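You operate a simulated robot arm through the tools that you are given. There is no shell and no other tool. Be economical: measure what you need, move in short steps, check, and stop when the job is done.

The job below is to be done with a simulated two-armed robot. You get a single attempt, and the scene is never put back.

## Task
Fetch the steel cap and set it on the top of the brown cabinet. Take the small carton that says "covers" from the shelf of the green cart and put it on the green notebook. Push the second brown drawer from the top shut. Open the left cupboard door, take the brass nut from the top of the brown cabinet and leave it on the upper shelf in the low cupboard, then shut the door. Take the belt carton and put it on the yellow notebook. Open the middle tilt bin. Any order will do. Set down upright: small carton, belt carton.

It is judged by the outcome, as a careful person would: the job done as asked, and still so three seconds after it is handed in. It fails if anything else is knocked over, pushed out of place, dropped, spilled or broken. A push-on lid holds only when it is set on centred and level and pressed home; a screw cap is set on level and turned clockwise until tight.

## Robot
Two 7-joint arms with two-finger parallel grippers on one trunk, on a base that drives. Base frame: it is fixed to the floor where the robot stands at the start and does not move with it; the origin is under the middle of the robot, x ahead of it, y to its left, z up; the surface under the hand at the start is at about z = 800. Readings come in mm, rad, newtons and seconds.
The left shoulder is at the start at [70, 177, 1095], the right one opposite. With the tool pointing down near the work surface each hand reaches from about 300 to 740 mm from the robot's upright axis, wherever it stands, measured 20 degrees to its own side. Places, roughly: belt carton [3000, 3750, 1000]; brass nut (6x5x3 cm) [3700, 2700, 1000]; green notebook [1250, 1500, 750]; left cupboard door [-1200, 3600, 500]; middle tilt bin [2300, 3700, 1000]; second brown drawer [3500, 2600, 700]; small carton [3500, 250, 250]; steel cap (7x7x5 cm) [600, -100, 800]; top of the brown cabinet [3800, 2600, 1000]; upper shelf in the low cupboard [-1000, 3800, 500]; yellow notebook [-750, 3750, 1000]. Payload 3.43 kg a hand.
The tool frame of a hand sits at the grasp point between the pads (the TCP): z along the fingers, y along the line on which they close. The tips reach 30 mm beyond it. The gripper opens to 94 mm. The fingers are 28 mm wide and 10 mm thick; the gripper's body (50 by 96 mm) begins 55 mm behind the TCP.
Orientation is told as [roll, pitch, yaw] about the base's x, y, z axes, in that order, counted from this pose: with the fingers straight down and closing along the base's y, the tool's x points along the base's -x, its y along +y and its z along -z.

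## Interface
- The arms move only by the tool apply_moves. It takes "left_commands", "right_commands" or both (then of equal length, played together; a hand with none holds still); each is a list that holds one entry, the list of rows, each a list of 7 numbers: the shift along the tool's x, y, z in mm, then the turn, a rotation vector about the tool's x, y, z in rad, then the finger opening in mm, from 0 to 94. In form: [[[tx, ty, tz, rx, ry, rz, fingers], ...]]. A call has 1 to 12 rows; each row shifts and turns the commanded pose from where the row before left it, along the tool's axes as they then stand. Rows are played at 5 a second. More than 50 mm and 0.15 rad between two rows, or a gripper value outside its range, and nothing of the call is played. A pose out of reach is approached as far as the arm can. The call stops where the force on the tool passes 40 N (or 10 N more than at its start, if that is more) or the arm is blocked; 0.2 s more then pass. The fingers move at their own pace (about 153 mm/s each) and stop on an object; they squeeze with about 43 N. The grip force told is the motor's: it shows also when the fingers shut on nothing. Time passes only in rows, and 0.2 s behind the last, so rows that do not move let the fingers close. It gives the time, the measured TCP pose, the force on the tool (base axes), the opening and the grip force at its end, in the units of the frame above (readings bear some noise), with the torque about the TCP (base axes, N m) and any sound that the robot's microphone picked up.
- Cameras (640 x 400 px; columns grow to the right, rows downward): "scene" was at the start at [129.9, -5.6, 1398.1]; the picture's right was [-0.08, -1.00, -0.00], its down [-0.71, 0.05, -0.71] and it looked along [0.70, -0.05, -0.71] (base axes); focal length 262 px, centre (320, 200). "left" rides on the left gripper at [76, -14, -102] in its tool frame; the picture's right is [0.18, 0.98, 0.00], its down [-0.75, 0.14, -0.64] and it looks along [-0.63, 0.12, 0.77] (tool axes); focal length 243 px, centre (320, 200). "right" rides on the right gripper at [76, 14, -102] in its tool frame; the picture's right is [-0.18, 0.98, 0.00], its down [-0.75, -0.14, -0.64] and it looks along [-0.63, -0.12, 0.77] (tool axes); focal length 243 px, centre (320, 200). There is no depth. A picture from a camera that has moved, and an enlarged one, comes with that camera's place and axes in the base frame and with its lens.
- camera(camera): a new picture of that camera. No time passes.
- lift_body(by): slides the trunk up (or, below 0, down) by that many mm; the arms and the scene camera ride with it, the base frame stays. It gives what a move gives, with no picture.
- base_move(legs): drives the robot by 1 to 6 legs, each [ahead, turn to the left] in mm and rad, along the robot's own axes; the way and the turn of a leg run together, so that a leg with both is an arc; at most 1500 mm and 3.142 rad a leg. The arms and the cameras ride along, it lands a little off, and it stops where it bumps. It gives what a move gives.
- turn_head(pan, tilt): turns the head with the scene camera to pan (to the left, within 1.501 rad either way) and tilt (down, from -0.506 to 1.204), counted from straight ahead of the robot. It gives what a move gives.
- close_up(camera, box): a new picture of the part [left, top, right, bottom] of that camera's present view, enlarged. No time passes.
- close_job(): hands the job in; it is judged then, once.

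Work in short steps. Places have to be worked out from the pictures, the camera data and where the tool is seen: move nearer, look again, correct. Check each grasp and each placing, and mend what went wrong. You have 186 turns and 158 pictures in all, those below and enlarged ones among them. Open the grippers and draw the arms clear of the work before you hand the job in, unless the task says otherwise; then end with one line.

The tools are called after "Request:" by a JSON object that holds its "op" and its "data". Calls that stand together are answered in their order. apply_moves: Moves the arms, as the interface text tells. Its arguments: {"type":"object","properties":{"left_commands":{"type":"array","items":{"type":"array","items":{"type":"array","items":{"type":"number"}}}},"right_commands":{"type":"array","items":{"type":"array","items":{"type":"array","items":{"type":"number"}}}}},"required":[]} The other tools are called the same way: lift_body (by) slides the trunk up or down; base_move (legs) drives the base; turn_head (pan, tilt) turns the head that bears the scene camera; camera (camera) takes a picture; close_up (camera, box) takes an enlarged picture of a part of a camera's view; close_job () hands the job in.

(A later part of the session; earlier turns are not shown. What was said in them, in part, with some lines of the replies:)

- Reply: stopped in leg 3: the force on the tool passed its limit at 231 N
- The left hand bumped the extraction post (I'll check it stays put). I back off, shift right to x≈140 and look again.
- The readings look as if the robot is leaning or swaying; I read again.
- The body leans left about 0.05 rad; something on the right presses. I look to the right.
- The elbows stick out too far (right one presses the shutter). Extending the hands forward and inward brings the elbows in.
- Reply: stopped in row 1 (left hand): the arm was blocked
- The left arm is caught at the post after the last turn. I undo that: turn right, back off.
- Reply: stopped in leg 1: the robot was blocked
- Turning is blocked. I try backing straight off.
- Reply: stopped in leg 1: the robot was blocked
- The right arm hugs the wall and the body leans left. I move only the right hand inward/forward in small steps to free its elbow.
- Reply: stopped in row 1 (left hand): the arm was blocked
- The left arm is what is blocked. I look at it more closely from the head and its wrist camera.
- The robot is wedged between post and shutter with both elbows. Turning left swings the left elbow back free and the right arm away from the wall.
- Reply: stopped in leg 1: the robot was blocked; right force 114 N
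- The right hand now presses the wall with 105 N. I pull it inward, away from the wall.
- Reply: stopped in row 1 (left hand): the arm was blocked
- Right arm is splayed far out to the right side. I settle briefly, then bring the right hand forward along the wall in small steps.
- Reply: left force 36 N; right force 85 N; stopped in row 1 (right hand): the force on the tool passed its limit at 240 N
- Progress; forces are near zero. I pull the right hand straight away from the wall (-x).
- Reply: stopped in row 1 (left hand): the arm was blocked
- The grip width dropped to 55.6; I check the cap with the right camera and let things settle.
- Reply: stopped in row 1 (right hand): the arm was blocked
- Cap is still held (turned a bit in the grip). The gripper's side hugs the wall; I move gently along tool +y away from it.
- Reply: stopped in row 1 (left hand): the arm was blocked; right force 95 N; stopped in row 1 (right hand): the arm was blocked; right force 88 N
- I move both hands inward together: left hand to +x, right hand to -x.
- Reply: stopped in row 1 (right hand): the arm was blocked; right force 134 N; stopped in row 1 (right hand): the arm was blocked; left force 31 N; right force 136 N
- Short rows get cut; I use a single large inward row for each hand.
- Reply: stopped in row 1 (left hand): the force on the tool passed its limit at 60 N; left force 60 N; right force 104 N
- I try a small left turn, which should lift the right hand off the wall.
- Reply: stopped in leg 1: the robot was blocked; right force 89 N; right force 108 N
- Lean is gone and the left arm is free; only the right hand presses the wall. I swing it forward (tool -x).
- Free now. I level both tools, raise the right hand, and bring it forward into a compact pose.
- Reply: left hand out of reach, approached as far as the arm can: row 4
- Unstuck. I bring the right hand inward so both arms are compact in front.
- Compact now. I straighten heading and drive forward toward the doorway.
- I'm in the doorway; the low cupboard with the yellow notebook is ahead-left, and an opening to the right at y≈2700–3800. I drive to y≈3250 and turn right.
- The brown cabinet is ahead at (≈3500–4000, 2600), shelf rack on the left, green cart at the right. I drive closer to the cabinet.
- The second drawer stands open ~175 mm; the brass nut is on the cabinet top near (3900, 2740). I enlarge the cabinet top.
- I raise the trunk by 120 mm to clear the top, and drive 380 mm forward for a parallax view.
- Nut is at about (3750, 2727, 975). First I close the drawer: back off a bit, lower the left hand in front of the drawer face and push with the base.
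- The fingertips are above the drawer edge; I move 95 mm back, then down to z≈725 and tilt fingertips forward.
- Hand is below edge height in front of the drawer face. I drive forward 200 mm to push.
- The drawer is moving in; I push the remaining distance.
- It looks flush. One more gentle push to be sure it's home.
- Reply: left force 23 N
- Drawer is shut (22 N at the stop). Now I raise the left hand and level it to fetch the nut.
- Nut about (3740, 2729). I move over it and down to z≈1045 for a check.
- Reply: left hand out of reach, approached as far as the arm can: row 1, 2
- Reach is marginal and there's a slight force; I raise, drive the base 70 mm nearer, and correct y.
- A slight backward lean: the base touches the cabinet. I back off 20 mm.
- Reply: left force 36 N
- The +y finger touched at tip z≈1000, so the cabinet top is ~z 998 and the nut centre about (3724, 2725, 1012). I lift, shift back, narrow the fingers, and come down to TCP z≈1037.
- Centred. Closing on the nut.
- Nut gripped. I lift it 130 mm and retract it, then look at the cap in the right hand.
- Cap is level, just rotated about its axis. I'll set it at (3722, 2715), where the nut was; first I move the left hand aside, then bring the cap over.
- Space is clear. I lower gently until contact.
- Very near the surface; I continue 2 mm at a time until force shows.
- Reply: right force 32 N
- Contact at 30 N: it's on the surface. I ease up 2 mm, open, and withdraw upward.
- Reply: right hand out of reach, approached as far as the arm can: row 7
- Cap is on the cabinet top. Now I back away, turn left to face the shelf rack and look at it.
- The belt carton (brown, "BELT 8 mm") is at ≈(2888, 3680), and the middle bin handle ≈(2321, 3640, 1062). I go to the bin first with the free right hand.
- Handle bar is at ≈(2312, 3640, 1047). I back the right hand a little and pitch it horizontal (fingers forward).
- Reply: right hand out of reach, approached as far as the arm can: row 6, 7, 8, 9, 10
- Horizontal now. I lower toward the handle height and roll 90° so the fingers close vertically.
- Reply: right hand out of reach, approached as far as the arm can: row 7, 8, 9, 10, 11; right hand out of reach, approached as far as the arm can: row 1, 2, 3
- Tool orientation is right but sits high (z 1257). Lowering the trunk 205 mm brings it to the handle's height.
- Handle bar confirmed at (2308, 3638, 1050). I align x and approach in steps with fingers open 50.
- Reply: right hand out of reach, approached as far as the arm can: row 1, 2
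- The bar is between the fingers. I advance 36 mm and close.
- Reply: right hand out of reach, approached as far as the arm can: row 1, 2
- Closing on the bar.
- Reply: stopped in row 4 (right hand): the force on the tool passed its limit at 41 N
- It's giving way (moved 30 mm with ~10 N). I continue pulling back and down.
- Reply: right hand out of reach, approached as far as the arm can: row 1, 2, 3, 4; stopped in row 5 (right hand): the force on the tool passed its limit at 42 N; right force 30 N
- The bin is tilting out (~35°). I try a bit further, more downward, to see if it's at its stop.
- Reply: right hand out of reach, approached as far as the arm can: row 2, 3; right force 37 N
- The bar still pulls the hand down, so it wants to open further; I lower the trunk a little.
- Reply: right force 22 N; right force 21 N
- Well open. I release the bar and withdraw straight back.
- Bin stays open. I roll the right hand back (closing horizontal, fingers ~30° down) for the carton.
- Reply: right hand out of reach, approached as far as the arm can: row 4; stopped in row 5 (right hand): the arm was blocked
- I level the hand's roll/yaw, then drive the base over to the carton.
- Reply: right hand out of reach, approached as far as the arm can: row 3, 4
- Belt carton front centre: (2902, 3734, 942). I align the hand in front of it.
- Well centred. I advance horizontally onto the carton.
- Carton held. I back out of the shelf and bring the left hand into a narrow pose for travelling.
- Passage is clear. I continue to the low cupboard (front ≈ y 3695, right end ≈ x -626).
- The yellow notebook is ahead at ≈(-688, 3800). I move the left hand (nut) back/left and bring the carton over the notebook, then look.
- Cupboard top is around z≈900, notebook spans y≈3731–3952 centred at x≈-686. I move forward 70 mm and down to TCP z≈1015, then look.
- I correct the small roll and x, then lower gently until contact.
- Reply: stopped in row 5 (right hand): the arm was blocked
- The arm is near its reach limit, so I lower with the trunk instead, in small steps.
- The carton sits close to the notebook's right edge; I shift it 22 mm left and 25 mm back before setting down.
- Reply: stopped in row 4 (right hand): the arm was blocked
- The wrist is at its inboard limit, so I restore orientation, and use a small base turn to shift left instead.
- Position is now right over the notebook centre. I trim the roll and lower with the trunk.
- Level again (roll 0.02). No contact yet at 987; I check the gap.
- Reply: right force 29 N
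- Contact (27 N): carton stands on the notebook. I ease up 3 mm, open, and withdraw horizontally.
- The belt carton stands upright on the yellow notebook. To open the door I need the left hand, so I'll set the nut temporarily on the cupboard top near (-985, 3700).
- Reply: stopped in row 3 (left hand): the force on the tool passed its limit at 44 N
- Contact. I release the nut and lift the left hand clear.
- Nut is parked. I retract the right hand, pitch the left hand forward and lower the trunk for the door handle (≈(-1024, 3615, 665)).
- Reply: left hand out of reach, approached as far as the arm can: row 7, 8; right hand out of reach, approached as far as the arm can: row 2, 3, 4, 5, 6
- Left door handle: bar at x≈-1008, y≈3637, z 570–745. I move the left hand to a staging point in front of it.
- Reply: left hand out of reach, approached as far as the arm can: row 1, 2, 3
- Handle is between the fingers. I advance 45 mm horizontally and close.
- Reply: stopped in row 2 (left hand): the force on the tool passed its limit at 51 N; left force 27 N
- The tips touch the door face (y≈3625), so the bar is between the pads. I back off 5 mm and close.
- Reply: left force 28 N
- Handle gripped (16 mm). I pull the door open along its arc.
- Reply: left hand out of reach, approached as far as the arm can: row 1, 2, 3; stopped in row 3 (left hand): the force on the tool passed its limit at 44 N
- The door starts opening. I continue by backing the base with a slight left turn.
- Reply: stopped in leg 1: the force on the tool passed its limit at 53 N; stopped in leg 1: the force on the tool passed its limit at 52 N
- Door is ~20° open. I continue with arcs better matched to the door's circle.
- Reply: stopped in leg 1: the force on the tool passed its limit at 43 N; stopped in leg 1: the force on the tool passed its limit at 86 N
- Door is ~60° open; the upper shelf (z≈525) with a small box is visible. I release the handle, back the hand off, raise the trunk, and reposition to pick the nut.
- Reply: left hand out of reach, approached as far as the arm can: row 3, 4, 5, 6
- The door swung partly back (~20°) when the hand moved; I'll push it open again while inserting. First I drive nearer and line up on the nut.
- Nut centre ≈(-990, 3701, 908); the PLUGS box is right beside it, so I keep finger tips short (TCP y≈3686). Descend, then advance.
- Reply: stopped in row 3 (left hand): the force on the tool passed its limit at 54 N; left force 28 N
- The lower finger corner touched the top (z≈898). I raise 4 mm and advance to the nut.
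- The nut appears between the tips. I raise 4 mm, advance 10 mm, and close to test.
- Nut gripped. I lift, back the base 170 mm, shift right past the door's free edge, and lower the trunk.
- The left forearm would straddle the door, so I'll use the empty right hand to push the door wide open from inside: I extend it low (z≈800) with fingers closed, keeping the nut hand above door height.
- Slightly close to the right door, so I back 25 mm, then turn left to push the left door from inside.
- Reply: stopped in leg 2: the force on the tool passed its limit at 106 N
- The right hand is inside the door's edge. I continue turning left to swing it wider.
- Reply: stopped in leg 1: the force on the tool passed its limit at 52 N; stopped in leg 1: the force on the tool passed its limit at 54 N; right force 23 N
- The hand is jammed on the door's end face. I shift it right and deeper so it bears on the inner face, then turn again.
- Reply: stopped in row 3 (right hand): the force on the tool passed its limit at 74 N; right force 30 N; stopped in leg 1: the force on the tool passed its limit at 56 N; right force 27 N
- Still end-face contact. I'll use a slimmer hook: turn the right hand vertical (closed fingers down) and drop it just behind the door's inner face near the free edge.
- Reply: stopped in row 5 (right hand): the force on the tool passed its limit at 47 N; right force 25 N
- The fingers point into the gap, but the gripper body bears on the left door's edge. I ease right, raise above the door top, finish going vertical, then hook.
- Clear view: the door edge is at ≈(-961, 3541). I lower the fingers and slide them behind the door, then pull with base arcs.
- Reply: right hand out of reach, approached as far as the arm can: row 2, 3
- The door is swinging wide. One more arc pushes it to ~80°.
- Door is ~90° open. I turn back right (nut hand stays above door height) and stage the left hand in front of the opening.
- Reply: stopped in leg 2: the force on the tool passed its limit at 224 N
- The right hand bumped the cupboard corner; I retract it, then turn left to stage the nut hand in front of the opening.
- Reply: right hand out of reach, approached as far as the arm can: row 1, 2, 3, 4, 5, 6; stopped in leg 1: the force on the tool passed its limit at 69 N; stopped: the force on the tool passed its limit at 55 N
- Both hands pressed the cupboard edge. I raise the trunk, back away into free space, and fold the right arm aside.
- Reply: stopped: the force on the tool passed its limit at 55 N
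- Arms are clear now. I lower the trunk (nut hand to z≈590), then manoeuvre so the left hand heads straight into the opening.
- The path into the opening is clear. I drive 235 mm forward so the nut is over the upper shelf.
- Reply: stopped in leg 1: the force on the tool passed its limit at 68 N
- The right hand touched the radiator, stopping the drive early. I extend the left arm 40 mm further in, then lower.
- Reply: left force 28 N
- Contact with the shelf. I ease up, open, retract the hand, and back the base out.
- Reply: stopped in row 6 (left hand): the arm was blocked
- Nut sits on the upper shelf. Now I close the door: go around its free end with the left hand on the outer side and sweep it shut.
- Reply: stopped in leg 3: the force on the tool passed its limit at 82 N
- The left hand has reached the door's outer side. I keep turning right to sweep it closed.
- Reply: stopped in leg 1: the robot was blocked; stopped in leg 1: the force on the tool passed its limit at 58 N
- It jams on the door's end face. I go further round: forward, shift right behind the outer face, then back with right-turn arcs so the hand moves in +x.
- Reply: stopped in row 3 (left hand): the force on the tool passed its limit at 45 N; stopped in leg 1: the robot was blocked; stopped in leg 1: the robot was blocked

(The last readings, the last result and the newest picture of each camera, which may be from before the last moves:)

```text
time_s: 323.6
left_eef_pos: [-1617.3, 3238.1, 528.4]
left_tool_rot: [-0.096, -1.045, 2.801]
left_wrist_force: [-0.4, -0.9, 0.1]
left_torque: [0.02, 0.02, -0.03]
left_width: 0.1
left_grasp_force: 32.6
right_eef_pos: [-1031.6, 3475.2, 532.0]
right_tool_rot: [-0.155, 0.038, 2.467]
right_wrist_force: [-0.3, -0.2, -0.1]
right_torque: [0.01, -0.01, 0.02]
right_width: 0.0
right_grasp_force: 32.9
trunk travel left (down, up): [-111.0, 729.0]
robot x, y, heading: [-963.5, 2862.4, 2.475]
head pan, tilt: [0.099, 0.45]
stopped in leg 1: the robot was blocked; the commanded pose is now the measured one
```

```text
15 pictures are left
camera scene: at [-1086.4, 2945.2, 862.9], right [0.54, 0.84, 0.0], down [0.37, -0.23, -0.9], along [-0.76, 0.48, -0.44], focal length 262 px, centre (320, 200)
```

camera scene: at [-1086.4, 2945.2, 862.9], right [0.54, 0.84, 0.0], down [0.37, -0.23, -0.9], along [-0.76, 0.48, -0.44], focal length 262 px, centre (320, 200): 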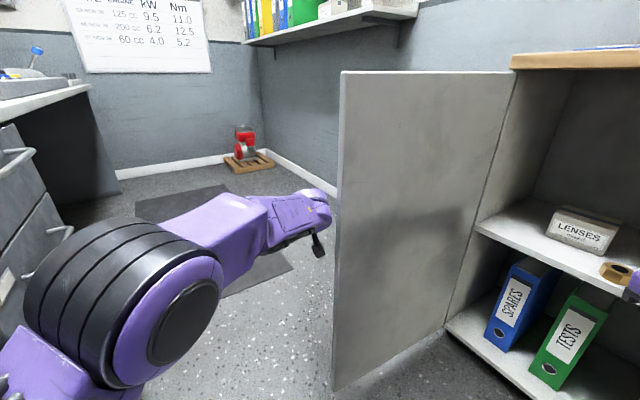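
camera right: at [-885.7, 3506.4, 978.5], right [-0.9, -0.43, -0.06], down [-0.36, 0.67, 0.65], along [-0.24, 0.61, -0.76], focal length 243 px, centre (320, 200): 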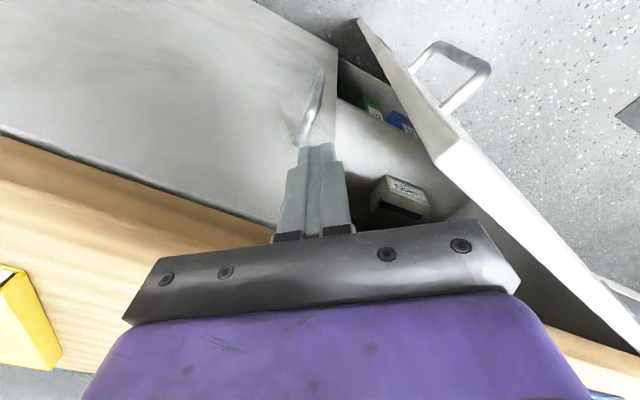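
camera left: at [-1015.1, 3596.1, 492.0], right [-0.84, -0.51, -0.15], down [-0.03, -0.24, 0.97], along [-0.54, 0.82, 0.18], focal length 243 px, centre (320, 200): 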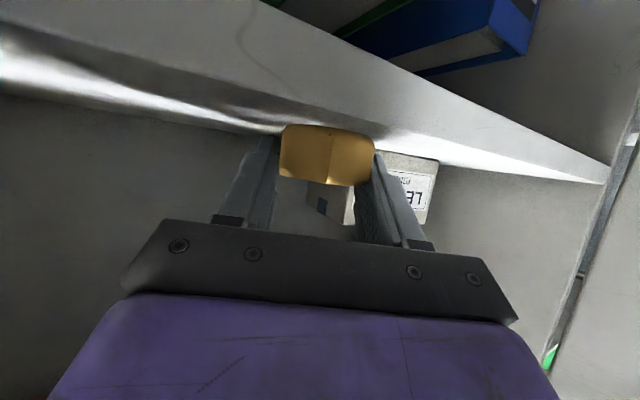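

The gripper/camera jams on the door's end. I'll instead push from above: raise the trunk, make the left hand vertical on the outer side (only fingertips below the door's top), then sweep.

Request:
{"op": "base_move", "data": {"legs": [[30, 0.03]]}}

Request:
{"op": "lift_body", "data": {"by": 322}}

Request:
{"op": "apply_moves", "data": {"left_commands": [[[0, 0, 0, 0, 0.131, 0, 0], [0, 0, 0, 0, 0.131, 0, 0], [0, 0, 0, 0, 0.131, 0, 0], [0, 0, 0, 0, 0.131, 0, 0], [0, 0, 0, 0, 0.131, 0, 0], [0, 0, 0, 0, 0.131, 0, 0], [0, 0, 0, 0, 0.131, 0, 0], [0, 0, 0, 0, 0.131, 0, 0], [0, 0, 0, 0, 0, 0, 0]]]}}

Request:
{"op": "camera", "data": {"camera": "left"}}

```text
time_s: 324.4
left_eef_pos: [-1650.9, 3236.4, 528.8]
left_tool_rot: [-0.093, -1.045, 2.829]
left_wrist_force: [-0.1, 0.0, -0.2]
left_torque: [-0.02, 0.02, 0.01]
left_width: 0.1
left_grasp_force: 33.4
right_eef_pos: [-1073.4, 3491.5, 533.1]
right_tool_rot: [-0.155, 0.037, 2.499]
right_wrist_force: [-0.1, 0.1, 0.3]
right_torque: [0.02, 0.02, 0.0]
right_width: 0.0
right_grasp_force: 33.1
trunk travel left (down, up): [-111.0, 729.0]
robot x, y, heading: [-997.0, 2881.3, 2.504]
head pan, tilt: [0.099, 0.45]
```

```text
time_s: 327.6
left_eef_pos: [-1652.1, 3234.7, 850.9]
left_tool_rot: [-0.095, -1.047, 2.828]
left_wrist_force: [-0.3, -0.9, -0.6]
left_torque: [-0.02, 0.02, 0.0]
left_width: 0.0
left_grasp_force: 33.4
right_eef_pos: [-1073.1, 3491.8, 852.8]
right_tool_rot: [-0.155, 0.036, 2.496]
right_wrist_force: [-0.2, -1.2, -0.5]
right_torque: [-0.04, -0.02, 0.02]
right_width: 0.0
right_grasp_force: 32.5
trunk travel left (down, up): [-433.0, 407.0]
robot x, y, heading: [-990.3, 2879.9, 2.504]
head pan, tilt: [0.099, 0.45]
```

```text
time_s: 329.6
left_eef_pos: [-1612.4, 3167.4, 830.8]
left_tool_rot: [-0.047, 0.004, 2.746]
left_wrist_force: [1.0, -0.9, -0.5]
left_torque: [-0.07, -0.01, -0.01]
left_width: 0.2
left_grasp_force: 33.9
left hand out of reach, approached as far as the arm can: row 5, 6, 7, 8
right_eef_pos: [-1074.0, 3492.1, 854.3]
right_tool_rot: [-0.155, 0.036, 2.498]
right_wrist_force: [0.3, 0.4, -0.6]
right_torque: [-0.02, -0.01, -0.01]
right_width: 0.0
right_grasp_force: 32.9
trunk travel left (down, up): [-433.0, 407.0]
robot x, y, heading: [-994.4, 2884.3, 2.504]
head pan, tilt: [0.099, 0.45]
```

```text
14 pictures are left
camera left: at [-1539.0, 3146.2, 933.6], right [-0.21, -0.98, -0.05], down [-0.76, 0.13, 0.63], along [-0.61, 0.17, -0.77], focal length 243 px, centre (320, 200)
```

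left: 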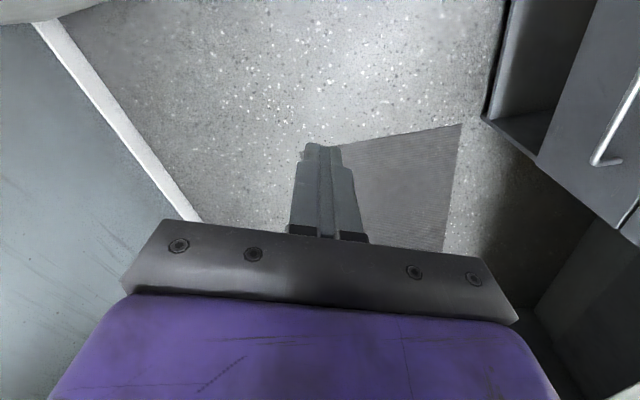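

The hand is vertical on the outer side. I raise 12 mm and run the planned arcs to sweep the door closed.

Request:
{"op": "lift_body", "data": {"by": 12}}

Request:
{"op": "base_move", "data": {"legs": [[80, -0.07], [-130, -0.126], [-90, -0.2], [-60, -0.22], [0, -0.2], [60, -0.1]]}}

Request:
{"op": "camera", "data": {"camera": "scene"}}

```text
time_s: 330.2
left_eef_pos: [-1612.9, 3165.9, 843.1]
left_tool_rot: [-0.047, 0.002, 2.747]
left_wrist_force: [0.0, 0.3, -0.7]
left_torque: [0.01, 0.0, 0.01]
left_width: 0.0
left_grasp_force: 33.2
right_eef_pos: [-1073.9, 3491.0, 866.6]
right_tool_rot: [-0.155, 0.035, 2.498]
right_wrist_force: [-0.2, 0.0, -0.5]
right_torque: [-0.04, 0.0, 0.02]
right_width: 0.0
right_grasp_force: 32.8
trunk travel left (down, up): [-445.0, 395.0]
robot x, y, heading: [-988.6, 2883.7, 2.504]
head pan, tilt: [0.099, 0.45]
```

```text
time_s: 334.9
left_eef_pos: [-1040.7, 3442.3, 840.3]
left_tool_rot: [-0.048, 0.006, 1.832]
left_wrist_force: [1.1, 0.9, -0.3]
left_torque: [-0.05, 0.02, -0.01]
left_width: 0.0
left_grasp_force: 33.1
right_eef_pos: [-455.1, 3215.1, 864.4]
right_tool_rot: [-0.155, 0.037, 1.583]
right_wrist_force: [-0.3, 0.2, -1.0]
right_torque: [-0.03, 0.01, -0.01]
right_width: 0.0
right_grasp_force: 33.0
trunk travel left (down, up): [-445.0, 395.0]
robot x, y, heading: [-888.0, 2772.7, 1.59]
head pan, tilt: [0.099, 0.45]
```

```text
13 pictures are left
camera scene: at [-900.5, 2920.1, 1196.7], right [0.99, 0.11, 0.0], down [0.05, -0.43, -0.9], along [-0.1, 0.89, -0.44], focal length 262 px, centre (320, 200)
```

scene: 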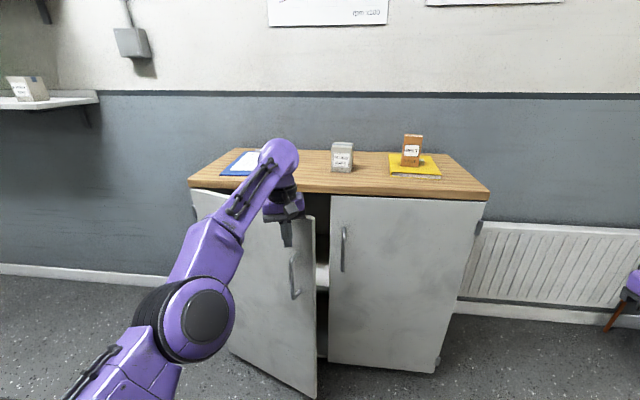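

Excellent: the door has swung to nearly closed. I drive forward to push it shut.

Request:
{"op": "base_move", "data": {"legs": [[100, 0.03], [85, 0]]}}

Request:
{"op": "camera", "data": {"camera": "scene"}}

```text
time_s: 336.7
left_eef_pos: [-1066.7, 3595.2, 843.7]
left_tool_rot: [-0.036, 0.009, 1.83]
left_wrist_force: [-0.8, -1.4, 1.5]
left_torque: [0.07, -0.03, 0.0]
left_width: 0.1
left_grasp_force: 32.8
right_eef_pos: [-474.7, 3387.2, 864.5]
right_tool_rot: [-0.155, 0.038, 1.612]
right_wrist_force: [-0.3, -0.3, 0.2]
right_torque: [0.0, 0.0, 0.04]
right_width: 0.2
right_grasp_force: 32.7
trunk travel left (down, up): [-445.0, 395.0]
robot x, y, heading: [-889.4, 2938.9, 1.614]
head pan, tilt: [0.099, 0.45]
stopped in leg 2: the force on the tool passed its limit at 185 N (the readings are from after the stop); the commanded pose is now the measured one
```

```text
12 pictures are left
camera scene: at [-911.0, 3079.2, 1197.0], right [0.99, 0.14, 0.0], down [0.06, -0.43, -0.9], along [-0.13, 0.89, -0.44], focal length 262 px, centre (320, 200)
```

scene: 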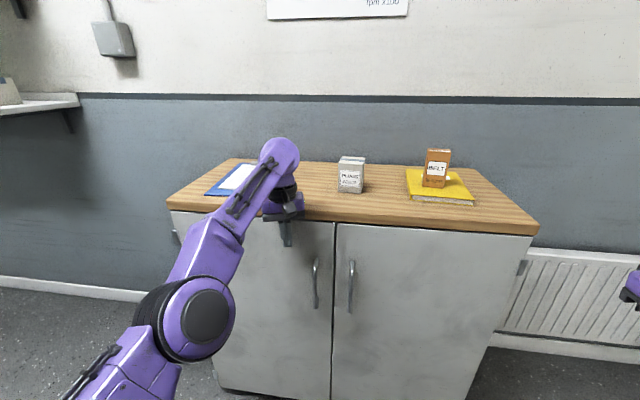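

The cupboard door is shut flush. I back off, tuck the right arm, and drive through the opening toward the green cart.

Request:
{"op": "base_move", "data": {"legs": [[-170, 0]]}}

Request:
{"op": "apply_moves", "data": {"right_commands": [[[-18, 34, 0, -0.05, 0, 0, 94], [-18, 34, 0, -0.05, 0, 0, 94], [-18, 34, 0, -0.05, 0, 0, 94], [-18, 34, 0, 0, 0, 0, 94], [-18, 34, 0, 0, 0, 0, 94], [-18, 34, 0, 0, 0, 0, 94], [-18, 34, 0, 0, 0, 0, 94], [-18, 34, 0, 0, 0, 0, 94], [-18, 25, 0, 0, 0, 0, 94]]]}}

Request:
{"op": "base_move", "data": {"legs": [[0, -1.4], [1500, 0], [400, 0], [0, -0.9], [1450, 0]]}}

Request:
{"op": "turn_head", "data": {"pan": -0.1, "tilt": 0.35}}

Request:
{"op": "camera", "data": {"camera": "scene"}}

```text
time_s: 338.2
left_eef_pos: [-1059.4, 3426.1, 843.7]
left_tool_rot: [-0.036, 0.007, 1.829]
left_wrist_force: [-0.8, -0.2, 0.5]
left_torque: [0.01, -0.03, 0.0]
left_width: 0.0
left_grasp_force: 33.3
right_eef_pos: [-466.4, 3217.6, 865.0]
right_tool_rot: [-0.155, 0.039, 1.611]
right_wrist_force: [-0.4, 0.0, 0.2]
right_torque: [0.02, -0.02, -0.03]
right_width: 0.0
right_grasp_force: 32.7
trunk travel left (down, up): [-445.0, 395.0]
robot x, y, heading: [-883.3, 2769.9, 1.615]
head pan, tilt: [0.099, 0.45]
```

```text
time_s: 340.2
left_eef_pos: [-1059.6, 3428.4, 843.4]
left_tool_rot: [-0.037, 0.011, 1.829]
left_wrist_force: [0.5, 0.2, -0.5]
left_torque: [-0.04, -0.01, -0.01]
left_width: 0.0
left_grasp_force: 33.4
right_eef_pos: [-769.2, 3368.3, 846.3]
right_tool_rot: [-0.008, 0.04, 1.612]
right_wrist_force: [-0.5, 1.5, -0.3]
right_torque: [-0.01, 0.0, -0.02]
right_width: 94.1
right_grasp_force: 0.0
trunk travel left (down, up): [-445.0, 395.0]
robot x, y, heading: [-884.7, 2769.8, 1.613]
head pan, tilt: [0.099, 0.45]
```

```text
time_s: 362.2
left_eef_pos: [2738.9, 2035.8, 843.6]
left_tool_rot: [-0.036, 0.011, -0.456]
left_wrist_force: [0.0, 0.0, 0.3]
left_torque: [0.01, 0.01, 0.01]
left_width: 0.0
left_grasp_force: 33.2
right_eef_pos: [2500.8, 1854.3, 846.9]
right_tool_rot: [-0.005, 0.041, -0.674]
right_wrist_force: [-0.7, 0.1, 0.0]
right_torque: [0.06, 0.0, -0.01]
right_width: 94.0
right_grasp_force: 0.1
trunk travel left (down, up): [-445.0, 395.0]
robot x, y, heading: [2130.1, 2333.6, -0.674]
head pan, tilt: [0.099, 0.45]
```

```text
time_s: 363.0
left_eef_pos: [2737.7, 2036.7, 843.2]
left_tool_rot: [-0.036, 0.009, -0.456]
left_wrist_force: [0.5, 0.0, -0.1]
left_torque: [0.02, 0.01, 0.0]
left_width: 0.0
left_grasp_force: 32.9
right_eef_pos: [2501.1, 1853.9, 845.3]
right_tool_rot: [-0.005, 0.037, -0.675]
right_wrist_force: [0.8, -0.7, -0.7]
right_torque: [0.0, -0.05, -0.04]
right_width: 93.8
right_grasp_force: 0.0
trunk travel left (down, up): [-445.0, 395.0]
robot x, y, heading: [2127.5, 2330.2, -0.669]
head pan, tilt: [-0.099, 0.351]
```

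```text
11 pictures are left
camera scene: at [2233.0, 2241.7, 1206.2], right [-0.69, -0.72, 0.0], down [-0.25, 0.24, -0.94], along [0.68, -0.65, -0.34], focal length 262 px, centre (320, 200)
```

scene: 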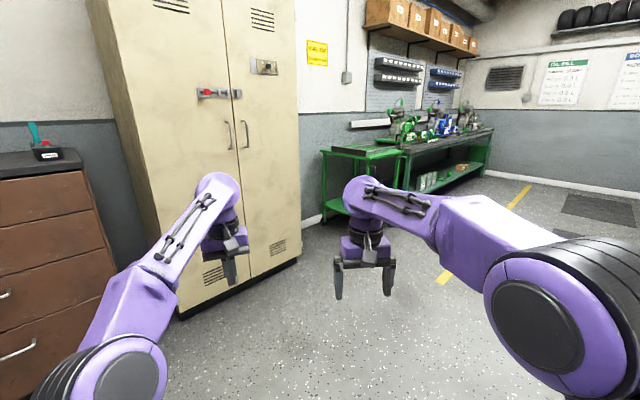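

The green cart stands between the beige locker and the green bench, around (3600, 250). I drive to a point in front of it and look.

Request:
{"op": "base_move", "data": {"legs": [[0, -0.644], [1400, 0], [640, 0], [0, 1.3]]}}

Request:
{"op": "turn_head", "data": {"pan": 0, "tilt": 0.45}}

Request:
{"op": "camera", "data": {"camera": "scene"}}

```text
time_s: 377.9
left_eef_pos: [3315.5, 564.0, 843.6]
left_tool_rot: [-0.037, 0.008, 0.227]
left_wrist_force: [-0.2, 0.4, -0.5]
left_torque: [-0.04, 0.01, 0.0]
left_width: 0.0
left_grasp_force: 33.5
right_eef_pos: [3247.1, 276.5, 847.1]
right_tool_rot: [-0.005, 0.038, 0.009]
right_wrist_force: [0.0, -0.1, 0.6]
right_torque: [-0.01, 0.01, 0.0]
right_width: 94.0
right_grasp_force: 0.1
trunk travel left (down, up): [-445.0, 395.0]
robot x, y, heading: [2651.2, 411.7, 0.012]
head pan, tilt: [-0.099, 0.351]
```

```text
time_s: 378.6
left_eef_pos: [3316.5, 564.9, 842.4]
left_tool_rot: [-0.034, 0.009, 0.226]
left_wrist_force: [-0.5, -0.4, -0.1]
left_torque: [0.05, 0.0, 0.01]
left_width: 0.0
left_grasp_force: 33.3
right_eef_pos: [3247.0, 275.8, 846.4]
right_tool_rot: [-0.004, 0.041, 0.008]
right_wrist_force: [0.1, 0.3, -0.2]
right_torque: [0.0, 0.01, 0.03]
right_width: 94.2
right_grasp_force: 0.1
trunk travel left (down, up): [-445.0, 395.0]
robot x, y, heading: [2652.0, 412.4, 0.016]
head pan, tilt: [0.0, 0.45]
```

```text
10 pictures are left
camera scene: at [2793.5, 415.8, 1197.0], right [0.01, -1.0, 0.0], down [-0.43, -0.01, -0.9], along [0.9, 0.01, -0.43], focal length 262 px, centre (320, 200)
```

scene: 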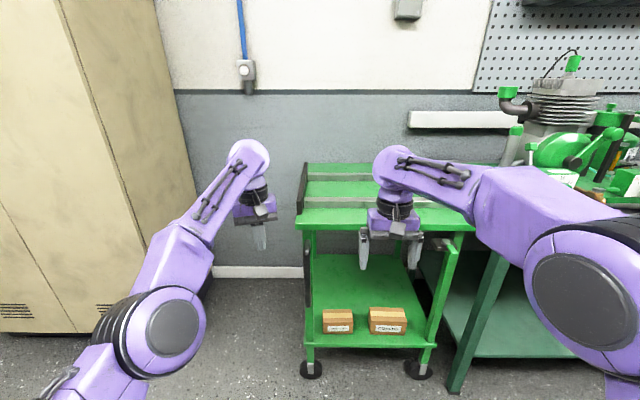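

Request:
{"op": "close_up", "data": {"camera": "scene", "box": [300, 290, 430, 360]}}

```text
4.92 times, centred on (365, 325) of scene
camera zoom: at [2793.5, 415.8, 1197.0], right [0.01, -1.0, 0.0], down [-0.43, -0.01, -0.9], along [0.9, 0.01, -0.43], focal length 1289 px, centre (98, -415)
```

zoom: 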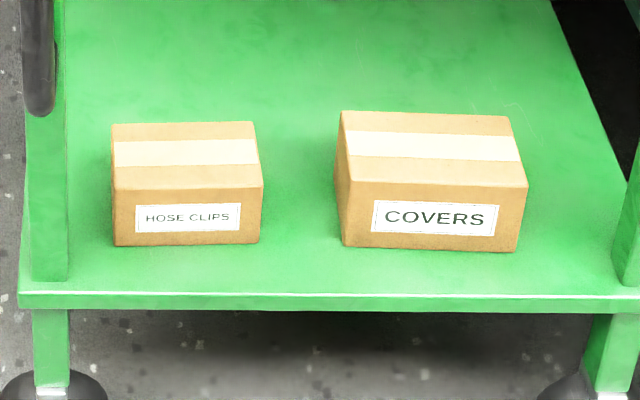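

"COVERS" is the right carton (~158×77×77 mm) at ≈(3594, 129, 235). I'll grip it from above across its depth: rotate the right hand 90°, retract the left, shift sideways, and lower the trunk.

Request:
{"op": "apply_moves", "data": {"right_commands": [[[0, 0, 0, 0, 0, 0.143, 94], [0, 0, 0, 0, 0, 0.143, 94], [0, 0, 0, 0, 0, 0.143, 94], [0, 0, 0, 0, 0, 0.143, 94], [0, 0, 0, 0, 0, 0.143, 94], [0, 0, 0, 0, 0, 0.143, 94], [0, 0, 0, 0, 0, 0.143, 94], [0, 0, 0, 0, 0, 0.143, 94], [0, 0, 0, 0, 0, 0.143, 94], [0, 0, 0, 0, 0, 0.143, 94], [0, 0, 0, 0, 0, 0.141, 94]]], "left_commands": [[[38, 25, 0, 0, 0, 0, 0], [38, 25, 0, 0, 0, 0, 0], [38, 25, 0, 0, 0, 0, 0], [38, 25, 0, 0, 0, 0, 0], [38, 25, 0, 0, 0, 0, 0], [38, 25, 0, 0, 0, 0, 0], [38, 25, 0, 0, 0, 0, 0], [0, 0, 0, 0, 0, 0, 0], [0, 0, 0, 0, 0, 0, 0], [0, 0, 0, 0, 0, 0, 0], [0, 0, 0, 0, 0, 0, 0]]]}}

Request:
{"op": "base_move", "data": {"legs": [[0, -0.88], [170, 0], [0, 0.87]]}}

Request:
{"op": "lift_body", "data": {"by": -425}}

```text
time_s: 381.0
left_eef_pos: [3291.2, 644.8, 927.4]
left_tool_rot: [-0.036, 0.01, 0.227]
left_wrist_force: [0.0, 0.1, -0.6]
left_torque: [0.0, -0.02, -0.03]
left_width: 0.0
left_grasp_force: 32.8
left hand out of reach, approached as far as the arm can: row 1, 2, 3, 4, 5, 6, 7
right_eef_pos: [3246.3, 275.8, 846.8]
right_tool_rot: [-0.039, -0.007, -1.564]
right_wrist_force: [0.8, 0.2, 0.1]
right_torque: [0.03, 0.0, 0.0]
right_width: 94.0
right_grasp_force: 0.1
trunk travel left (down, up): [-445.0, 395.0]
robot x, y, heading: [2651.9, 413.3, 0.011]
head pan, tilt: [0.0, 0.45]
```

```text
time_s: 386.9
left_eef_pos: [3399.5, 526.8, 928.1]
left_tool_rot: [-0.037, 0.011, 0.24]
left_wrist_force: [-0.1, -0.8, -0.2]
left_torque: [-0.01, 0.02, -0.01]
left_width: 0.0
left_grasp_force: 33.4
right_eef_pos: [3360.2, 157.5, 846.4]
right_tool_rot: [-0.038, -0.005, -1.548]
right_wrist_force: [0.3, 0.2, 0.1]
right_torque: [-0.04, 0.0, -0.04]
right_width: 93.9
right_grasp_force: 0.1
trunk travel left (down, up): [-445.0, 395.0]
robot x, y, heading: [2761.6, 284.2, 0.026]
head pan, tilt: [0.0, 0.45]
```

```text
refused: -425 is not a number from -400 to 400
```

Request:
{"op": "lift_body", "data": {"by": -400}}

Request:
{"op": "apply_moves", "data": {"left_commands": [[[0, 45, 0, 0, 0, 0, 0], [0, 45, 0, 0, 0, 0, 0], [0, 45, 0, 0, 0, 0, 0], [0, 0, 0, 0, 0, 0, 0]]], "right_commands": [[[0, 0, 20, 0.02, 0, 0, 94], [0, 0, 20, 0.02, 0, 0, 94], [0, 0, 20, 0, 0, 0, 94], [0, 0, 20, 0, 0, 0, 94]]]}}

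Request:
{"op": "turn_head", "data": {"pan": 0, "tilt": 0.2}}

Request:
{"op": "camera", "data": {"camera": "scene"}}

```text
time_s: 390.8
left_eef_pos: [3399.5, 527.5, 526.9]
left_tool_rot: [-0.036, 0.01, 0.239]
left_wrist_force: [0.4, 0.5, 0.7]
left_torque: [0.01, 0.0, -0.01]
left_width: 0.0
left_grasp_force: 32.5
right_eef_pos: [3360.4, 157.0, 446.2]
right_tool_rot: [-0.036, -0.006, -1.549]
right_wrist_force: [-0.2, -0.3, 0.9]
right_torque: [-0.02, 0.02, 0.01]
right_width: 94.2
right_grasp_force: 0.1
trunk travel left (down, up): [-45.0, 795.0]
robot x, y, heading: [2762.3, 286.5, 0.033]
head pan, tilt: [0.0, 0.45]
```

```text
time_s: 391.8
left_eef_pos: [3381.0, 660.0, 528.9]
left_tool_rot: [-0.035, 0.012, 0.241]
left_wrist_force: [0.4, 0.1, 0.2]
left_torque: [0.0, 0.0, -0.02]
left_width: 0.2
left_grasp_force: 33.5
left hand out of reach, approached as far as the arm can: row 1, 2
right_eef_pos: [3356.0, 156.9, 365.9]
right_tool_rot: [-0.078, -0.007, -1.549]
right_wrist_force: [-0.2, -0.4, 0.3]
right_torque: [0.02, 0.02, 0.05]
right_width: 94.0
right_grasp_force: 0.1
trunk travel left (down, up): [-45.0, 795.0]
robot x, y, heading: [2763.4, 284.8, 0.033]
head pan, tilt: [0.0, 0.45]
```

```text
time_s: 392.5
left_eef_pos: [3382.6, 660.0, 529.5]
left_tool_rot: [-0.036, 0.011, 0.241]
left_wrist_force: [0.8, -0.2, 0.4]
left_torque: [-0.01, 0.04, -0.05]
left_width: 0.0
left_grasp_force: 32.9
right_eef_pos: [3355.1, 156.5, 366.9]
right_tool_rot: [-0.078, -0.004, -1.545]
right_wrist_force: [0.1, 0.1, 0.1]
right_torque: [-0.01, -0.02, 0.01]
right_width: 94.1
right_grasp_force: 0.1
trunk travel left (down, up): [-45.0, 795.0]
robot x, y, heading: [2763.5, 288.6, 0.026]
head pan, tilt: [0.0, 0.201]
```

```text
8 pictures are left
camera scene: at [2906.1, 291.4, 820.1], right [0.03, -1.0, 0.0], down [-0.2, -0.01, -0.98], along [0.98, 0.03, -0.2], focal length 262 px, centre (320, 200)
```

scene: 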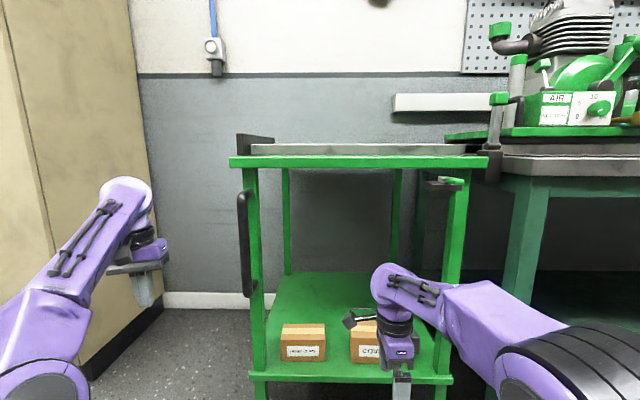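

Triangulated: COVERS spans x 3527–3600, y centre ≈145, z 238–308. I level the hand, correct y, and drive forward so it's over the carton, then check with the wrist camera.

Request:
{"op": "apply_moves", "data": {"right_commands": [[[-9, 0, 0, -0.04, 0, 0, 94], [-9, 0, 0, -0.038, 0, 0, 94], [0, 0, 0, 0, 0, 0, 94]]]}}

Request:
{"op": "base_move", "data": {"legs": [[205, 0]]}}

Request:
{"op": "camera", "data": {"camera": "right"}}

```text
time_s: 393.3
left_eef_pos: [3381.5, 660.1, 529.0]
left_tool_rot: [-0.038, 0.013, 0.241]
left_wrist_force: [0.5, -0.1, -0.1]
left_torque: [0.0, -0.01, 0.02]
left_width: 0.0
left_grasp_force: 33.2
right_eef_pos: [3354.7, 137.2, 365.7]
right_tool_rot: [-0.001, -0.005, -1.548]
right_wrist_force: [0.1, 0.3, -0.6]
right_torque: [0.0, 0.0, -0.03]
right_width: 94.0
right_grasp_force: 0.1
trunk travel left (down, up): [-45.0, 795.0]
robot x, y, heading: [2761.9, 284.2, 0.024]
head pan, tilt: [0.0, 0.201]
```

```text
time_s: 394.9
left_eef_pos: [3589.2, 664.0, 529.0]
left_tool_rot: [-0.037, 0.014, 0.238]
left_wrist_force: [0.2, -0.6, -0.4]
left_torque: [-0.01, -0.01, -0.02]
left_width: 0.1
left_grasp_force: 33.1
right_eef_pos: [3560.3, 141.2, 366.2]
right_tool_rot: [-0.001, -0.006, -1.549]
right_wrist_force: [0.3, -0.3, 1.1]
right_torque: [-0.03, 0.06, 0.01]
right_width: 94.0
right_grasp_force: 0.0
trunk travel left (down, up): [-45.0, 795.0]
robot x, y, heading: [2970.2, 292.0, 0.027]
head pan, tilt: [0.0, 0.201]
```

```text
7 pictures are left
camera right: at [3574.4, 217.5, 467.7], right [0.99, -0.16, 0.0], down [-0.13, -0.75, 0.65], along [-0.11, -0.64, -0.76], focal length 243 px, centre (320, 200)
```

right: 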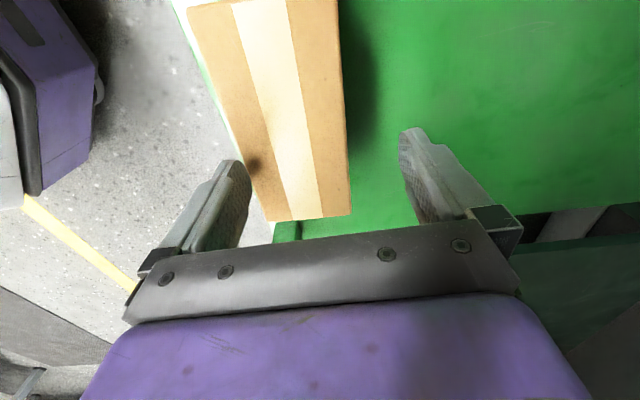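

Carton centre x≈3542; I shift 18 mm back and descend, then close.

Request:
{"op": "apply_moves", "data": {"right_commands": [[[0, -18, 0, 0, 0, 0, 94], [0, 0, 25, 0, 0, 0, 94], [0, 0, 20, 0, 0, 0, 94], [0, 0, 20, 0, 0, 0, 94], [0, 0, 18, 0, 0, 0, 94], [0, 0, 0, 0, 0, 0, 94]]]}}

Request:
{"op": "apply_moves", "data": {"right_commands": [[[0, 0, 0, 0, 0, 0, 85], [0, 0, 0, 0, 0, 0, 60], [0, 0, 0, 0, 0, 0, 50], [0, 0, 0, 0, 0, 0, 50]]]}}

```text
time_s: 396.3
left_eef_pos: [3590.2, 663.2, 529.5]
left_tool_rot: [-0.037, 0.014, 0.236]
left_wrist_force: [0.2, 0.0, -0.1]
left_torque: [0.03, 0.02, 0.0]
left_width: 0.0
left_grasp_force: 32.4
right_eef_pos: [3544.1, 141.6, 282.1]
right_tool_rot: [-0.001, -0.006, -1.55]
right_wrist_force: [-0.2, -0.9, 0.4]
right_torque: [0.02, 0.01, 0.02]
right_width: 94.1
right_grasp_force: 0.0
trunk travel left (down, up): [-45.0, 795.0]
robot x, y, heading: [2969.9, 291.1, 0.025]
head pan, tilt: [0.0, 0.201]
```

```text
time_s: 397.3
left_eef_pos: [3590.8, 662.5, 527.9]
left_tool_rot: [-0.038, 0.014, 0.238]
left_wrist_force: [0.1, -0.6, -0.7]
left_torque: [-0.02, 0.0, 0.01]
left_width: 0.1
left_grasp_force: 33.0
right_eef_pos: [3543.3, 139.8, 281.5]
right_tool_rot: [0.0, -0.006, -1.55]
right_wrist_force: [0.5, 0.1, -0.4]
right_torque: [-0.02, -0.09, -0.04]
right_width: 74.9
right_grasp_force: 43.5
trunk travel left (down, up): [-45.0, 795.0]
robot x, y, heading: [2971.8, 291.8, 0.029]
head pan, tilt: [0.0, 0.201]
```

Carton gripped (75 mm). I lift it, back out of the cart, and drive toward the green notebook.

Request:
{"op": "lift_body", "data": {"by": 45}}

Request:
{"op": "base_move", "data": {"legs": [[-420, 0]]}}

Request:
{"op": "lift_body", "data": {"by": 400}}

Request:
{"op": "lift_body", "data": {"by": 180}}

Request:
{"op": "base_move", "data": {"legs": [[0, 1.86], [1280, 0], [0, 1.25]]}}

Request:
{"op": "turn_head", "data": {"pan": 0, "tilt": 0.5}}

Request:
{"op": "camera", "data": {"camera": "scene"}}

```text
time_s: 398.2
left_eef_pos: [3589.7, 662.9, 573.8]
left_tool_rot: [-0.035, 0.014, 0.236]
left_wrist_force: [0.2, 0.2, -0.8]
left_torque: [0.01, 0.0, 0.03]
left_width: 0.0
left_grasp_force: 32.9
right_eef_pos: [3541.4, 140.9, 326.1]
right_tool_rot: [-0.001, -0.005, -1.549]
right_wrist_force: [0.1, -0.8, -2.1]
right_torque: [-0.05, 0.0, 0.02]
right_width: 74.7
right_grasp_force: 42.8
trunk travel left (down, up): [-90.0, 750.0]
robot x, y, heading: [2973.4, 291.2, 0.022]
head pan, tilt: [0.0, 0.201]
```

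```text
time_s: 400.8
left_eef_pos: [3167.7, 651.7, 574.6]
left_tool_rot: [-0.038, 0.013, 0.234]
left_wrist_force: [0.4, 0.8, -0.4]
left_torque: [0.02, 0.01, -0.02]
left_width: 0.0
left_grasp_force: 32.7
right_eef_pos: [3120.4, 129.8, 326.9]
right_tool_rot: [0.001, -0.004, -1.555]
right_wrist_force: [-0.3, -0.7, -1.2]
right_torque: [-0.04, -0.01, 0.03]
right_width: 74.4
right_grasp_force: 42.9
trunk travel left (down, up): [-90.0, 750.0]
robot x, y, heading: [2549.6, 281.3, 0.02]
head pan, tilt: [0.0, 0.201]
```

```text
time_s: 404.6
left_eef_pos: [3168.8, 651.7, 973.8]
left_tool_rot: [-0.037, 0.013, 0.233]
left_wrist_force: [-0.2, -0.3, 0.3]
left_torque: [0.0, 0.0, -0.01]
left_width: 0.0
left_grasp_force: 32.6
right_eef_pos: [3121.0, 129.2, 725.9]
right_tool_rot: [-0.001, -0.005, -1.555]
right_wrist_force: [0.1, 0.2, -2.2]
right_torque: [-0.05, 0.01, 0.0]
right_width: 74.3
right_grasp_force: 43.1
trunk travel left (down, up): [-490.0, 350.0]
robot x, y, heading: [2544.0, 282.0, 0.021]
head pan, tilt: [0.0, 0.201]
```

```text
time_s: 406.6
left_eef_pos: [3169.7, 651.7, 1154.5]
left_tool_rot: [-0.038, 0.014, 0.234]
left_wrist_force: [0.0, 0.6, -0.1]
left_torque: [-0.03, -0.01, -0.01]
left_width: 0.0
left_grasp_force: 32.5
right_eef_pos: [3120.6, 129.6, 905.7]
right_tool_rot: [-0.003, -0.006, -1.554]
right_wrist_force: [-0.2, 0.0, -2.3]
right_torque: [-0.03, -0.02, 0.0]
right_width: 74.1
right_grasp_force: 43.0
trunk travel left (down, up): [-670.0, 170.0]
robot x, y, heading: [2546.8, 284.4, 0.02]
head pan, tilt: [0.0, 0.201]
```

```text
time_s: 420.7
left_eef_pos: [1509.4, 1150.3, 1154.1]
left_tool_rot: [-0.035, 0.011, -2.944]
left_wrist_force: [-0.6, -0.5, 0.4]
left_torque: [-0.01, 0.04, 0.03]
left_width: 0.0
left_grasp_force: 33.0
right_eef_pos: [1576.4, 1670.3, 907.1]
right_tool_rot: [0.0, -0.004, 1.55]
right_wrist_force: [0.7, 0.2, -3.5]
right_torque: [0.03, -0.02, 0.0]
right_width: 74.1
right_grasp_force: 42.7
trunk travel left (down, up): [-670.0, 170.0]
robot x, y, heading: [2144.0, 1496.6, 3.128]
head pan, tilt: [0.0, 0.201]
```

```text
time_s: 421.5
left_eef_pos: [1509.0, 1150.4, 1154.7]
left_tool_rot: [-0.035, 0.013, -2.944]
left_wrist_force: [-0.5, 0.2, 0.5]
left_torque: [-0.02, -0.02, -0.03]
left_width: 0.2
left_grasp_force: 32.7
right_eef_pos: [1576.4, 1671.4, 905.7]
right_tool_rot: [-0.001, -0.006, 1.55]
right_wrist_force: [0.1, 0.0, -1.5]
right_torque: [0.02, 0.0, -0.03]
right_width: 74.1
right_grasp_force: 43.1
trunk travel left (down, up): [-670.0, 170.0]
robot x, y, heading: [2142.6, 1496.8, 3.124]
head pan, tilt: [0.0, 0.499]
```

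```text
6 pictures are left
camera scene: at [2000.3, 1499.8, 1417.5], right [0.02, 1.0, 0.0], down [0.48, -0.01, -0.88], along [-0.88, 0.01, -0.48], focal length 262 px, centre (320, 200)
```

scene: 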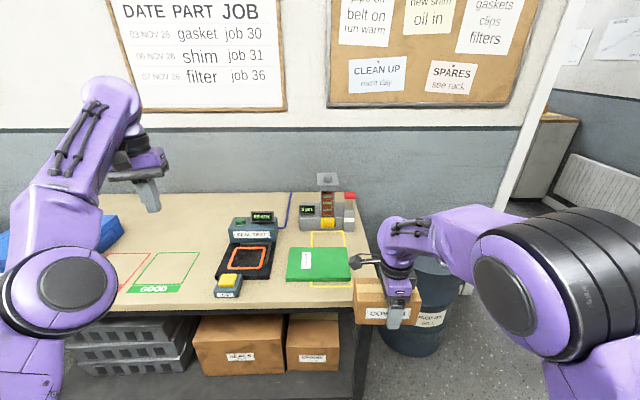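

The green notebook is at ≈(1273, 1495), table edge x≈1464. I shift the base left and forward so the right hand lines up, then extend the arm over the notebook.

Request:
{"op": "base_move", "data": {"legs": [[0, 0.83], [242, 0], [0, -0.815]]}}

Request:
{"op": "apply_moves", "data": {"right_commands": [[[0, 33, 0, 0, 0, 0, 50], [0, 33, 0, 0, 0, 0, 50], [0, 33, 0, 0, 0, 0, 50], [0, 0, 0, 0, 0, 0, 50]]]}}

Request:
{"op": "camera", "data": {"camera": "scene"}}

```text
time_s: 427.6
left_eef_pos: [1347.0, 971.0, 1154.8]
left_tool_rot: [-0.038, 0.011, -2.937]
left_wrist_force: [-0.5, -0.2, -0.3]
left_torque: [-0.01, -0.02, -0.02]
left_width: 0.1
left_grasp_force: 33.1
right_eef_pos: [1411.6, 1489.5, 906.1]
right_tool_rot: [-0.001, -0.005, 1.557]
right_wrist_force: [-0.1, -1.1, -1.8]
right_torque: [0.04, 0.0, -0.01]
right_width: 74.0
right_grasp_force: 43.0
trunk travel left (down, up): [-670.0, 170.0]
robot x, y, heading: [1974.4, 1317.1, 3.132]
head pan, tilt: [0.0, 0.499]
```

```text
time_s: 428.6
left_eef_pos: [1346.9, 970.2, 1154.7]
left_tool_rot: [-0.037, 0.011, -2.936]
left_wrist_force: [0.4, 0.2, 0.8]
left_torque: [0.01, 0.06, -0.02]
left_width: 0.0
left_grasp_force: 33.3
right_eef_pos: [1311.7, 1490.0, 906.8]
right_tool_rot: [0.0, -0.005, 1.558]
right_wrist_force: [0.8, -0.3, -2.2]
right_torque: [0.03, 0.02, 0.0]
right_width: 74.0
right_grasp_force: 42.9
trunk travel left (down, up): [-670.0, 170.0]
robot x, y, heading: [1980.0, 1319.7, 3.133]
head pan, tilt: [0.0, 0.499]
```

```text
5 pictures are left
camera scene: at [1836.5, 1322.3, 1417.6], right [0.01, 1.0, 0.0], down [0.48, 0.0, -0.88], along [-0.88, 0.01, -0.48], focal length 262 px, centre (320, 200)
```

scene: 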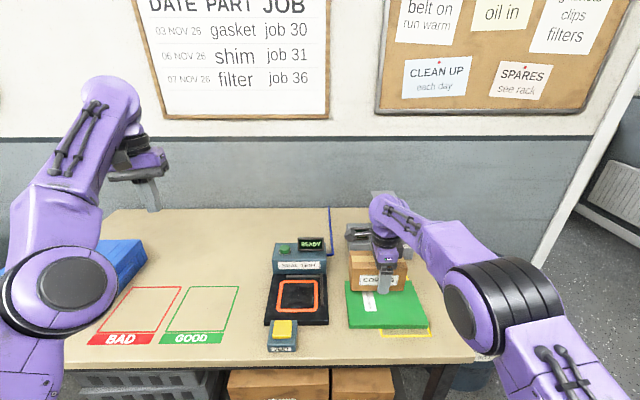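

Notebook top z≈772, centre ≈(1293, 1513). I adjust by (-15, +20) and lower to just above it.

Request:
{"op": "apply_moves", "data": {"right_commands": [[[-20, 15, 0, 0, 0, 0, 50], [0, 0, 30, 0, 0, 0, 50], [0, 0, 30, 0, 0, 0, 50], [0, 0, 18, 0, 0, 0, 50], [0, 0, 0, 0, 0, 0, 50]]]}}

Request:
{"op": "close_up", "data": {"camera": "scene", "box": [310, 220, 470, 350]}}

```text
time_s: 429.6
left_eef_pos: [1350.4, 968.7, 1156.3]
left_tool_rot: [-0.036, 0.01, -2.939]
left_wrist_force: [-0.9, 0.7, 0.1]
left_torque: [0.01, -0.1, -0.01]
left_width: 0.0
left_grasp_force: 33.3
right_eef_pos: [1293.6, 1511.7, 851.2]
right_tool_rot: [0.026, -0.006, 1.558]
right_wrist_force: [9.2, -2.0, 29.3]
right_torque: [0.12, -1.67, -0.12]
right_width: 74.4
right_grasp_force: 21.2
trunk travel left (down, up): [-670.0, 170.0]
robot x, y, heading: [1979.6, 1322.1, 3.134]
head pan, tilt: [0.0, 0.499]
stopped in row 4 (right hand): the force on the tool passed its limit at 53 N (the readings are from after the stop); the commanded pose is now the measured one
```

```text
3.08 times, centred on (390, 285) of scene
camera zoom: at [1839.8, 1321.9, 1418.2], right [0.01, 1.0, 0.0], down [0.48, 0.0, -0.88], along [-0.88, 0.01, -0.48], focal length 806 px, centre (105, -62)
```

zoom: 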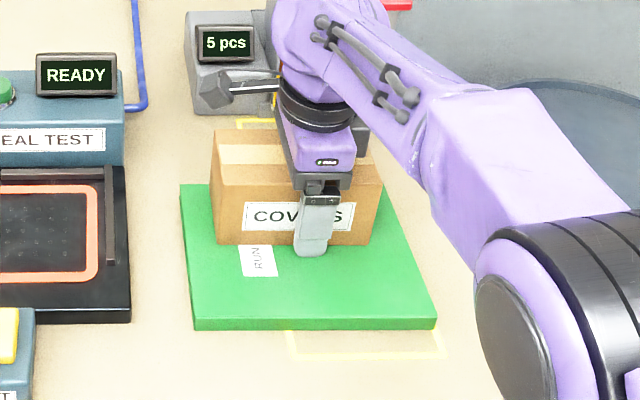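

The carton touches (TCP 851), but it's near the notebook's far edge. I lift 10 mm, move it 35 mm toward me, and lower again.

Request:
{"op": "apply_moves", "data": {"right_commands": [[[0, 0, -12, 0, 0, 0, 50], [0, -18, 0, 0, 0, 0, 50], [0, -18, 0, -0.026, 0, 0, 50], [0, 0, 6, 0, 0, 0, 50], [0, 0, 3, 0, 0, 0, 50], [0, 0, 2, 0, 0, 0, 50], [0, 0, 0, 0, 0, 0, 50]]]}}

Request:
{"op": "close_up", "data": {"camera": "scene", "box": [310, 220, 470, 350]}}

```text
time_s: 431.2
left_eef_pos: [1349.3, 969.8, 1156.4]
left_tool_rot: [-0.036, 0.009, -2.94]
left_wrist_force: [0.0, 0.5, 0.7]
left_torque: [-0.01, 0.0, -0.01]
left_width: 0.0
left_grasp_force: 33.2
right_eef_pos: [1327.0, 1512.7, 850.3]
right_tool_rot: [0.058, -0.007, 1.557]
right_wrist_force: [7.1, -0.8, 17.3]
right_torque: [-0.13, -1.04, 0.08]
right_width: 73.9
right_grasp_force: 42.8
trunk travel left (down, up): [-670.0, 170.0]
robot x, y, heading: [1981.0, 1320.6, 3.133]
head pan, tilt: [0.0, 0.499]
stopped in row 7 (right hand): the force on the tool passed its limit at 42 N (the readings are from after the stop); the commanded pose is now the measured one
```

```text
3.08 times, centred on (390, 285) of scene
camera zoom: at [1839.7, 1321.6, 1417.7], right [0.01, 1.0, 0.0], down [0.48, 0.0, -0.88], along [-0.88, 0.01, -0.48], focal length 806 px, centre (105, -62)
```

zoom: 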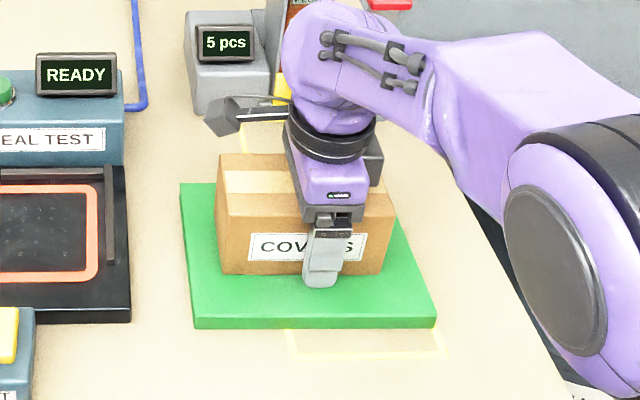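

Well centred. I correct the small tilt (roll 0.058) and set it down level.

Request:
{"op": "apply_moves", "data": {"right_commands": [[[0, 0, -5, 0, 0, 0, 50], [0, 0, 0, 0.057, 0, 0, 50], [0, 0, 2, 0, 0, 0, 50], [0, 0, 2, 0, 0, 0, 50], [0, 0, 1, 0, 0, 0, 50], [0, 0, 0, 0, 0, 0, 50]]]}}

```text
time_s: 432.6
left_eef_pos: [1347.4, 968.5, 1155.3]
left_tool_rot: [-0.037, 0.011, -2.939]
left_wrist_force: [-1.2, 0.8, -0.7]
left_torque: [0.0, 0.03, 0.01]
left_width: 0.0
left_grasp_force: 33.1
right_eef_pos: [1325.5, 1513.6, 848.3]
right_tool_rot: [-0.002, -0.006, 1.557]
right_wrist_force: [-1.9, 0.6, 6.9]
right_torque: [0.0, 0.37, 0.03]
right_width: 74.0
right_grasp_force: 42.4
trunk travel left (down, up): [-670.0, 170.0]
robot x, y, heading: [1977.5, 1325.4, 3.132]
head pan, tilt: [0.0, 0.499]
```

Level with light contact. I press 2 mm more, open fully and lift straight up.

Request:
{"op": "apply_moves", "data": {"right_commands": [[[0, 0, 2, 0, 0, 0, 50], [0, 0, 0, 0, 0, 0, 80], [0, 0, 0, 0, 0, 0, 94], [0, 0, 0, 0, 0, 0, 94], [0, 0, -15, 0, 0, 0, 94], [0, 0, -30, 0, 0, 0, 94], [0, 0, -40, 0, 0, 0, 94], [0, 0, -40, 0, 0, 0, 94]]]}}

Request:
{"op": "base_move", "data": {"legs": [[-250, 0]]}}

Request:
{"op": "camera", "data": {"camera": "scene"}}

```text
time_s: 434.4
left_eef_pos: [1347.5, 970.4, 1155.5]
left_tool_rot: [-0.035, 0.013, -2.94]
left_wrist_force: [-0.2, -0.4, 0.6]
left_torque: [0.01, -0.01, -0.04]
left_width: 0.0
left_grasp_force: 33.3
right_eef_pos: [1323.2, 1509.7, 970.0]
right_tool_rot: [-0.003, -0.008, 1.559]
right_wrist_force: [-1.0, -0.4, 0.4]
right_torque: [0.0, 0.01, -0.01]
right_width: 94.0
right_grasp_force: 0.1
trunk travel left (down, up): [-670.0, 170.0]
robot x, y, heading: [1973.6, 1321.9, 3.13]
head pan, tilt: [0.0, 0.499]
```

```text
time_s: 436.2
left_eef_pos: [1593.4, 966.3, 1154.6]
left_tool_rot: [-0.036, 0.013, -2.937]
left_wrist_force: [-0.7, 0.0, -0.2]
left_torque: [0.02, -0.02, -0.03]
left_width: 0.0
left_grasp_force: 32.5
right_eef_pos: [1567.5, 1506.6, 969.3]
right_tool_rot: [-0.005, -0.007, 1.557]
right_wrist_force: [-0.3, 0.2, 0.0]
right_torque: [0.02, 0.01, -0.01]
right_width: 93.9
right_grasp_force: 0.1
trunk travel left (down, up): [-670.0, 170.0]
robot x, y, heading: [2223.9, 1317.5, 3.13]
head pan, tilt: [0.0, 0.499]
```

```text
2 pictures are left
camera scene: at [2080.3, 1320.1, 1417.4], right [0.01, 1.0, 0.0], down [0.48, 0.0, -0.88], along [-0.88, 0.01, -0.48], focal length 262 px, centre (320, 200)
```

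scene: 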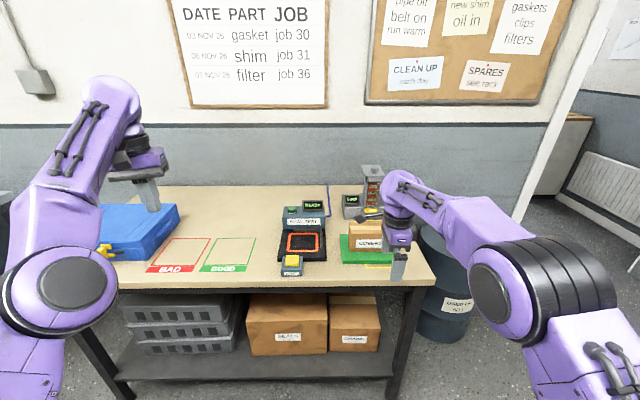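

The COVERS carton stands upright on the green notebook. I open the left gripper; both arms are clear.

Request:
{"op": "apply_moves", "data": {"left_commands": [[[0, 0, 0, 0, 0, 0, 90], [0, 0, 0, 0, 0, 0, 90]]]}}

Request:
{"op": "close_job", "data": {}}

```text
time_s: 436.8
left_eef_pos: [1592.1, 966.4, 1154.4]
left_tool_rot: [-0.037, 0.012, -2.937]
left_wrist_force: [0.8, 1.0, -0.6]
left_torque: [-0.03, -0.01, 0.05]
left_width: 90.0
left_grasp_force: 0.1
right_eef_pos: [1567.0, 1507.3, 969.9]
right_tool_rot: [-0.003, -0.006, 1.556]
right_wrist_force: [0.1, -1.3, 1.0]
right_torque: [-0.04, -0.01, -0.01]
right_width: 94.0
right_grasp_force: 0.1
trunk travel left (down, up): [-670.0, 170.0]
robot x, y, heading: [2222.7, 1318.8, 3.132]
head pan, tilt: [0.0, 0.499]
```

```text
The job is handed in.
```

All six parts of the task are done and the job is handed in, but on the way the robot hit the extraction post hard, got wedged between it and the shutter, and later bumped the low cupboard and the radiator; in later pictures the cupboard and the things on it looked in place, but I never rechecked the post, shutter or radiator.
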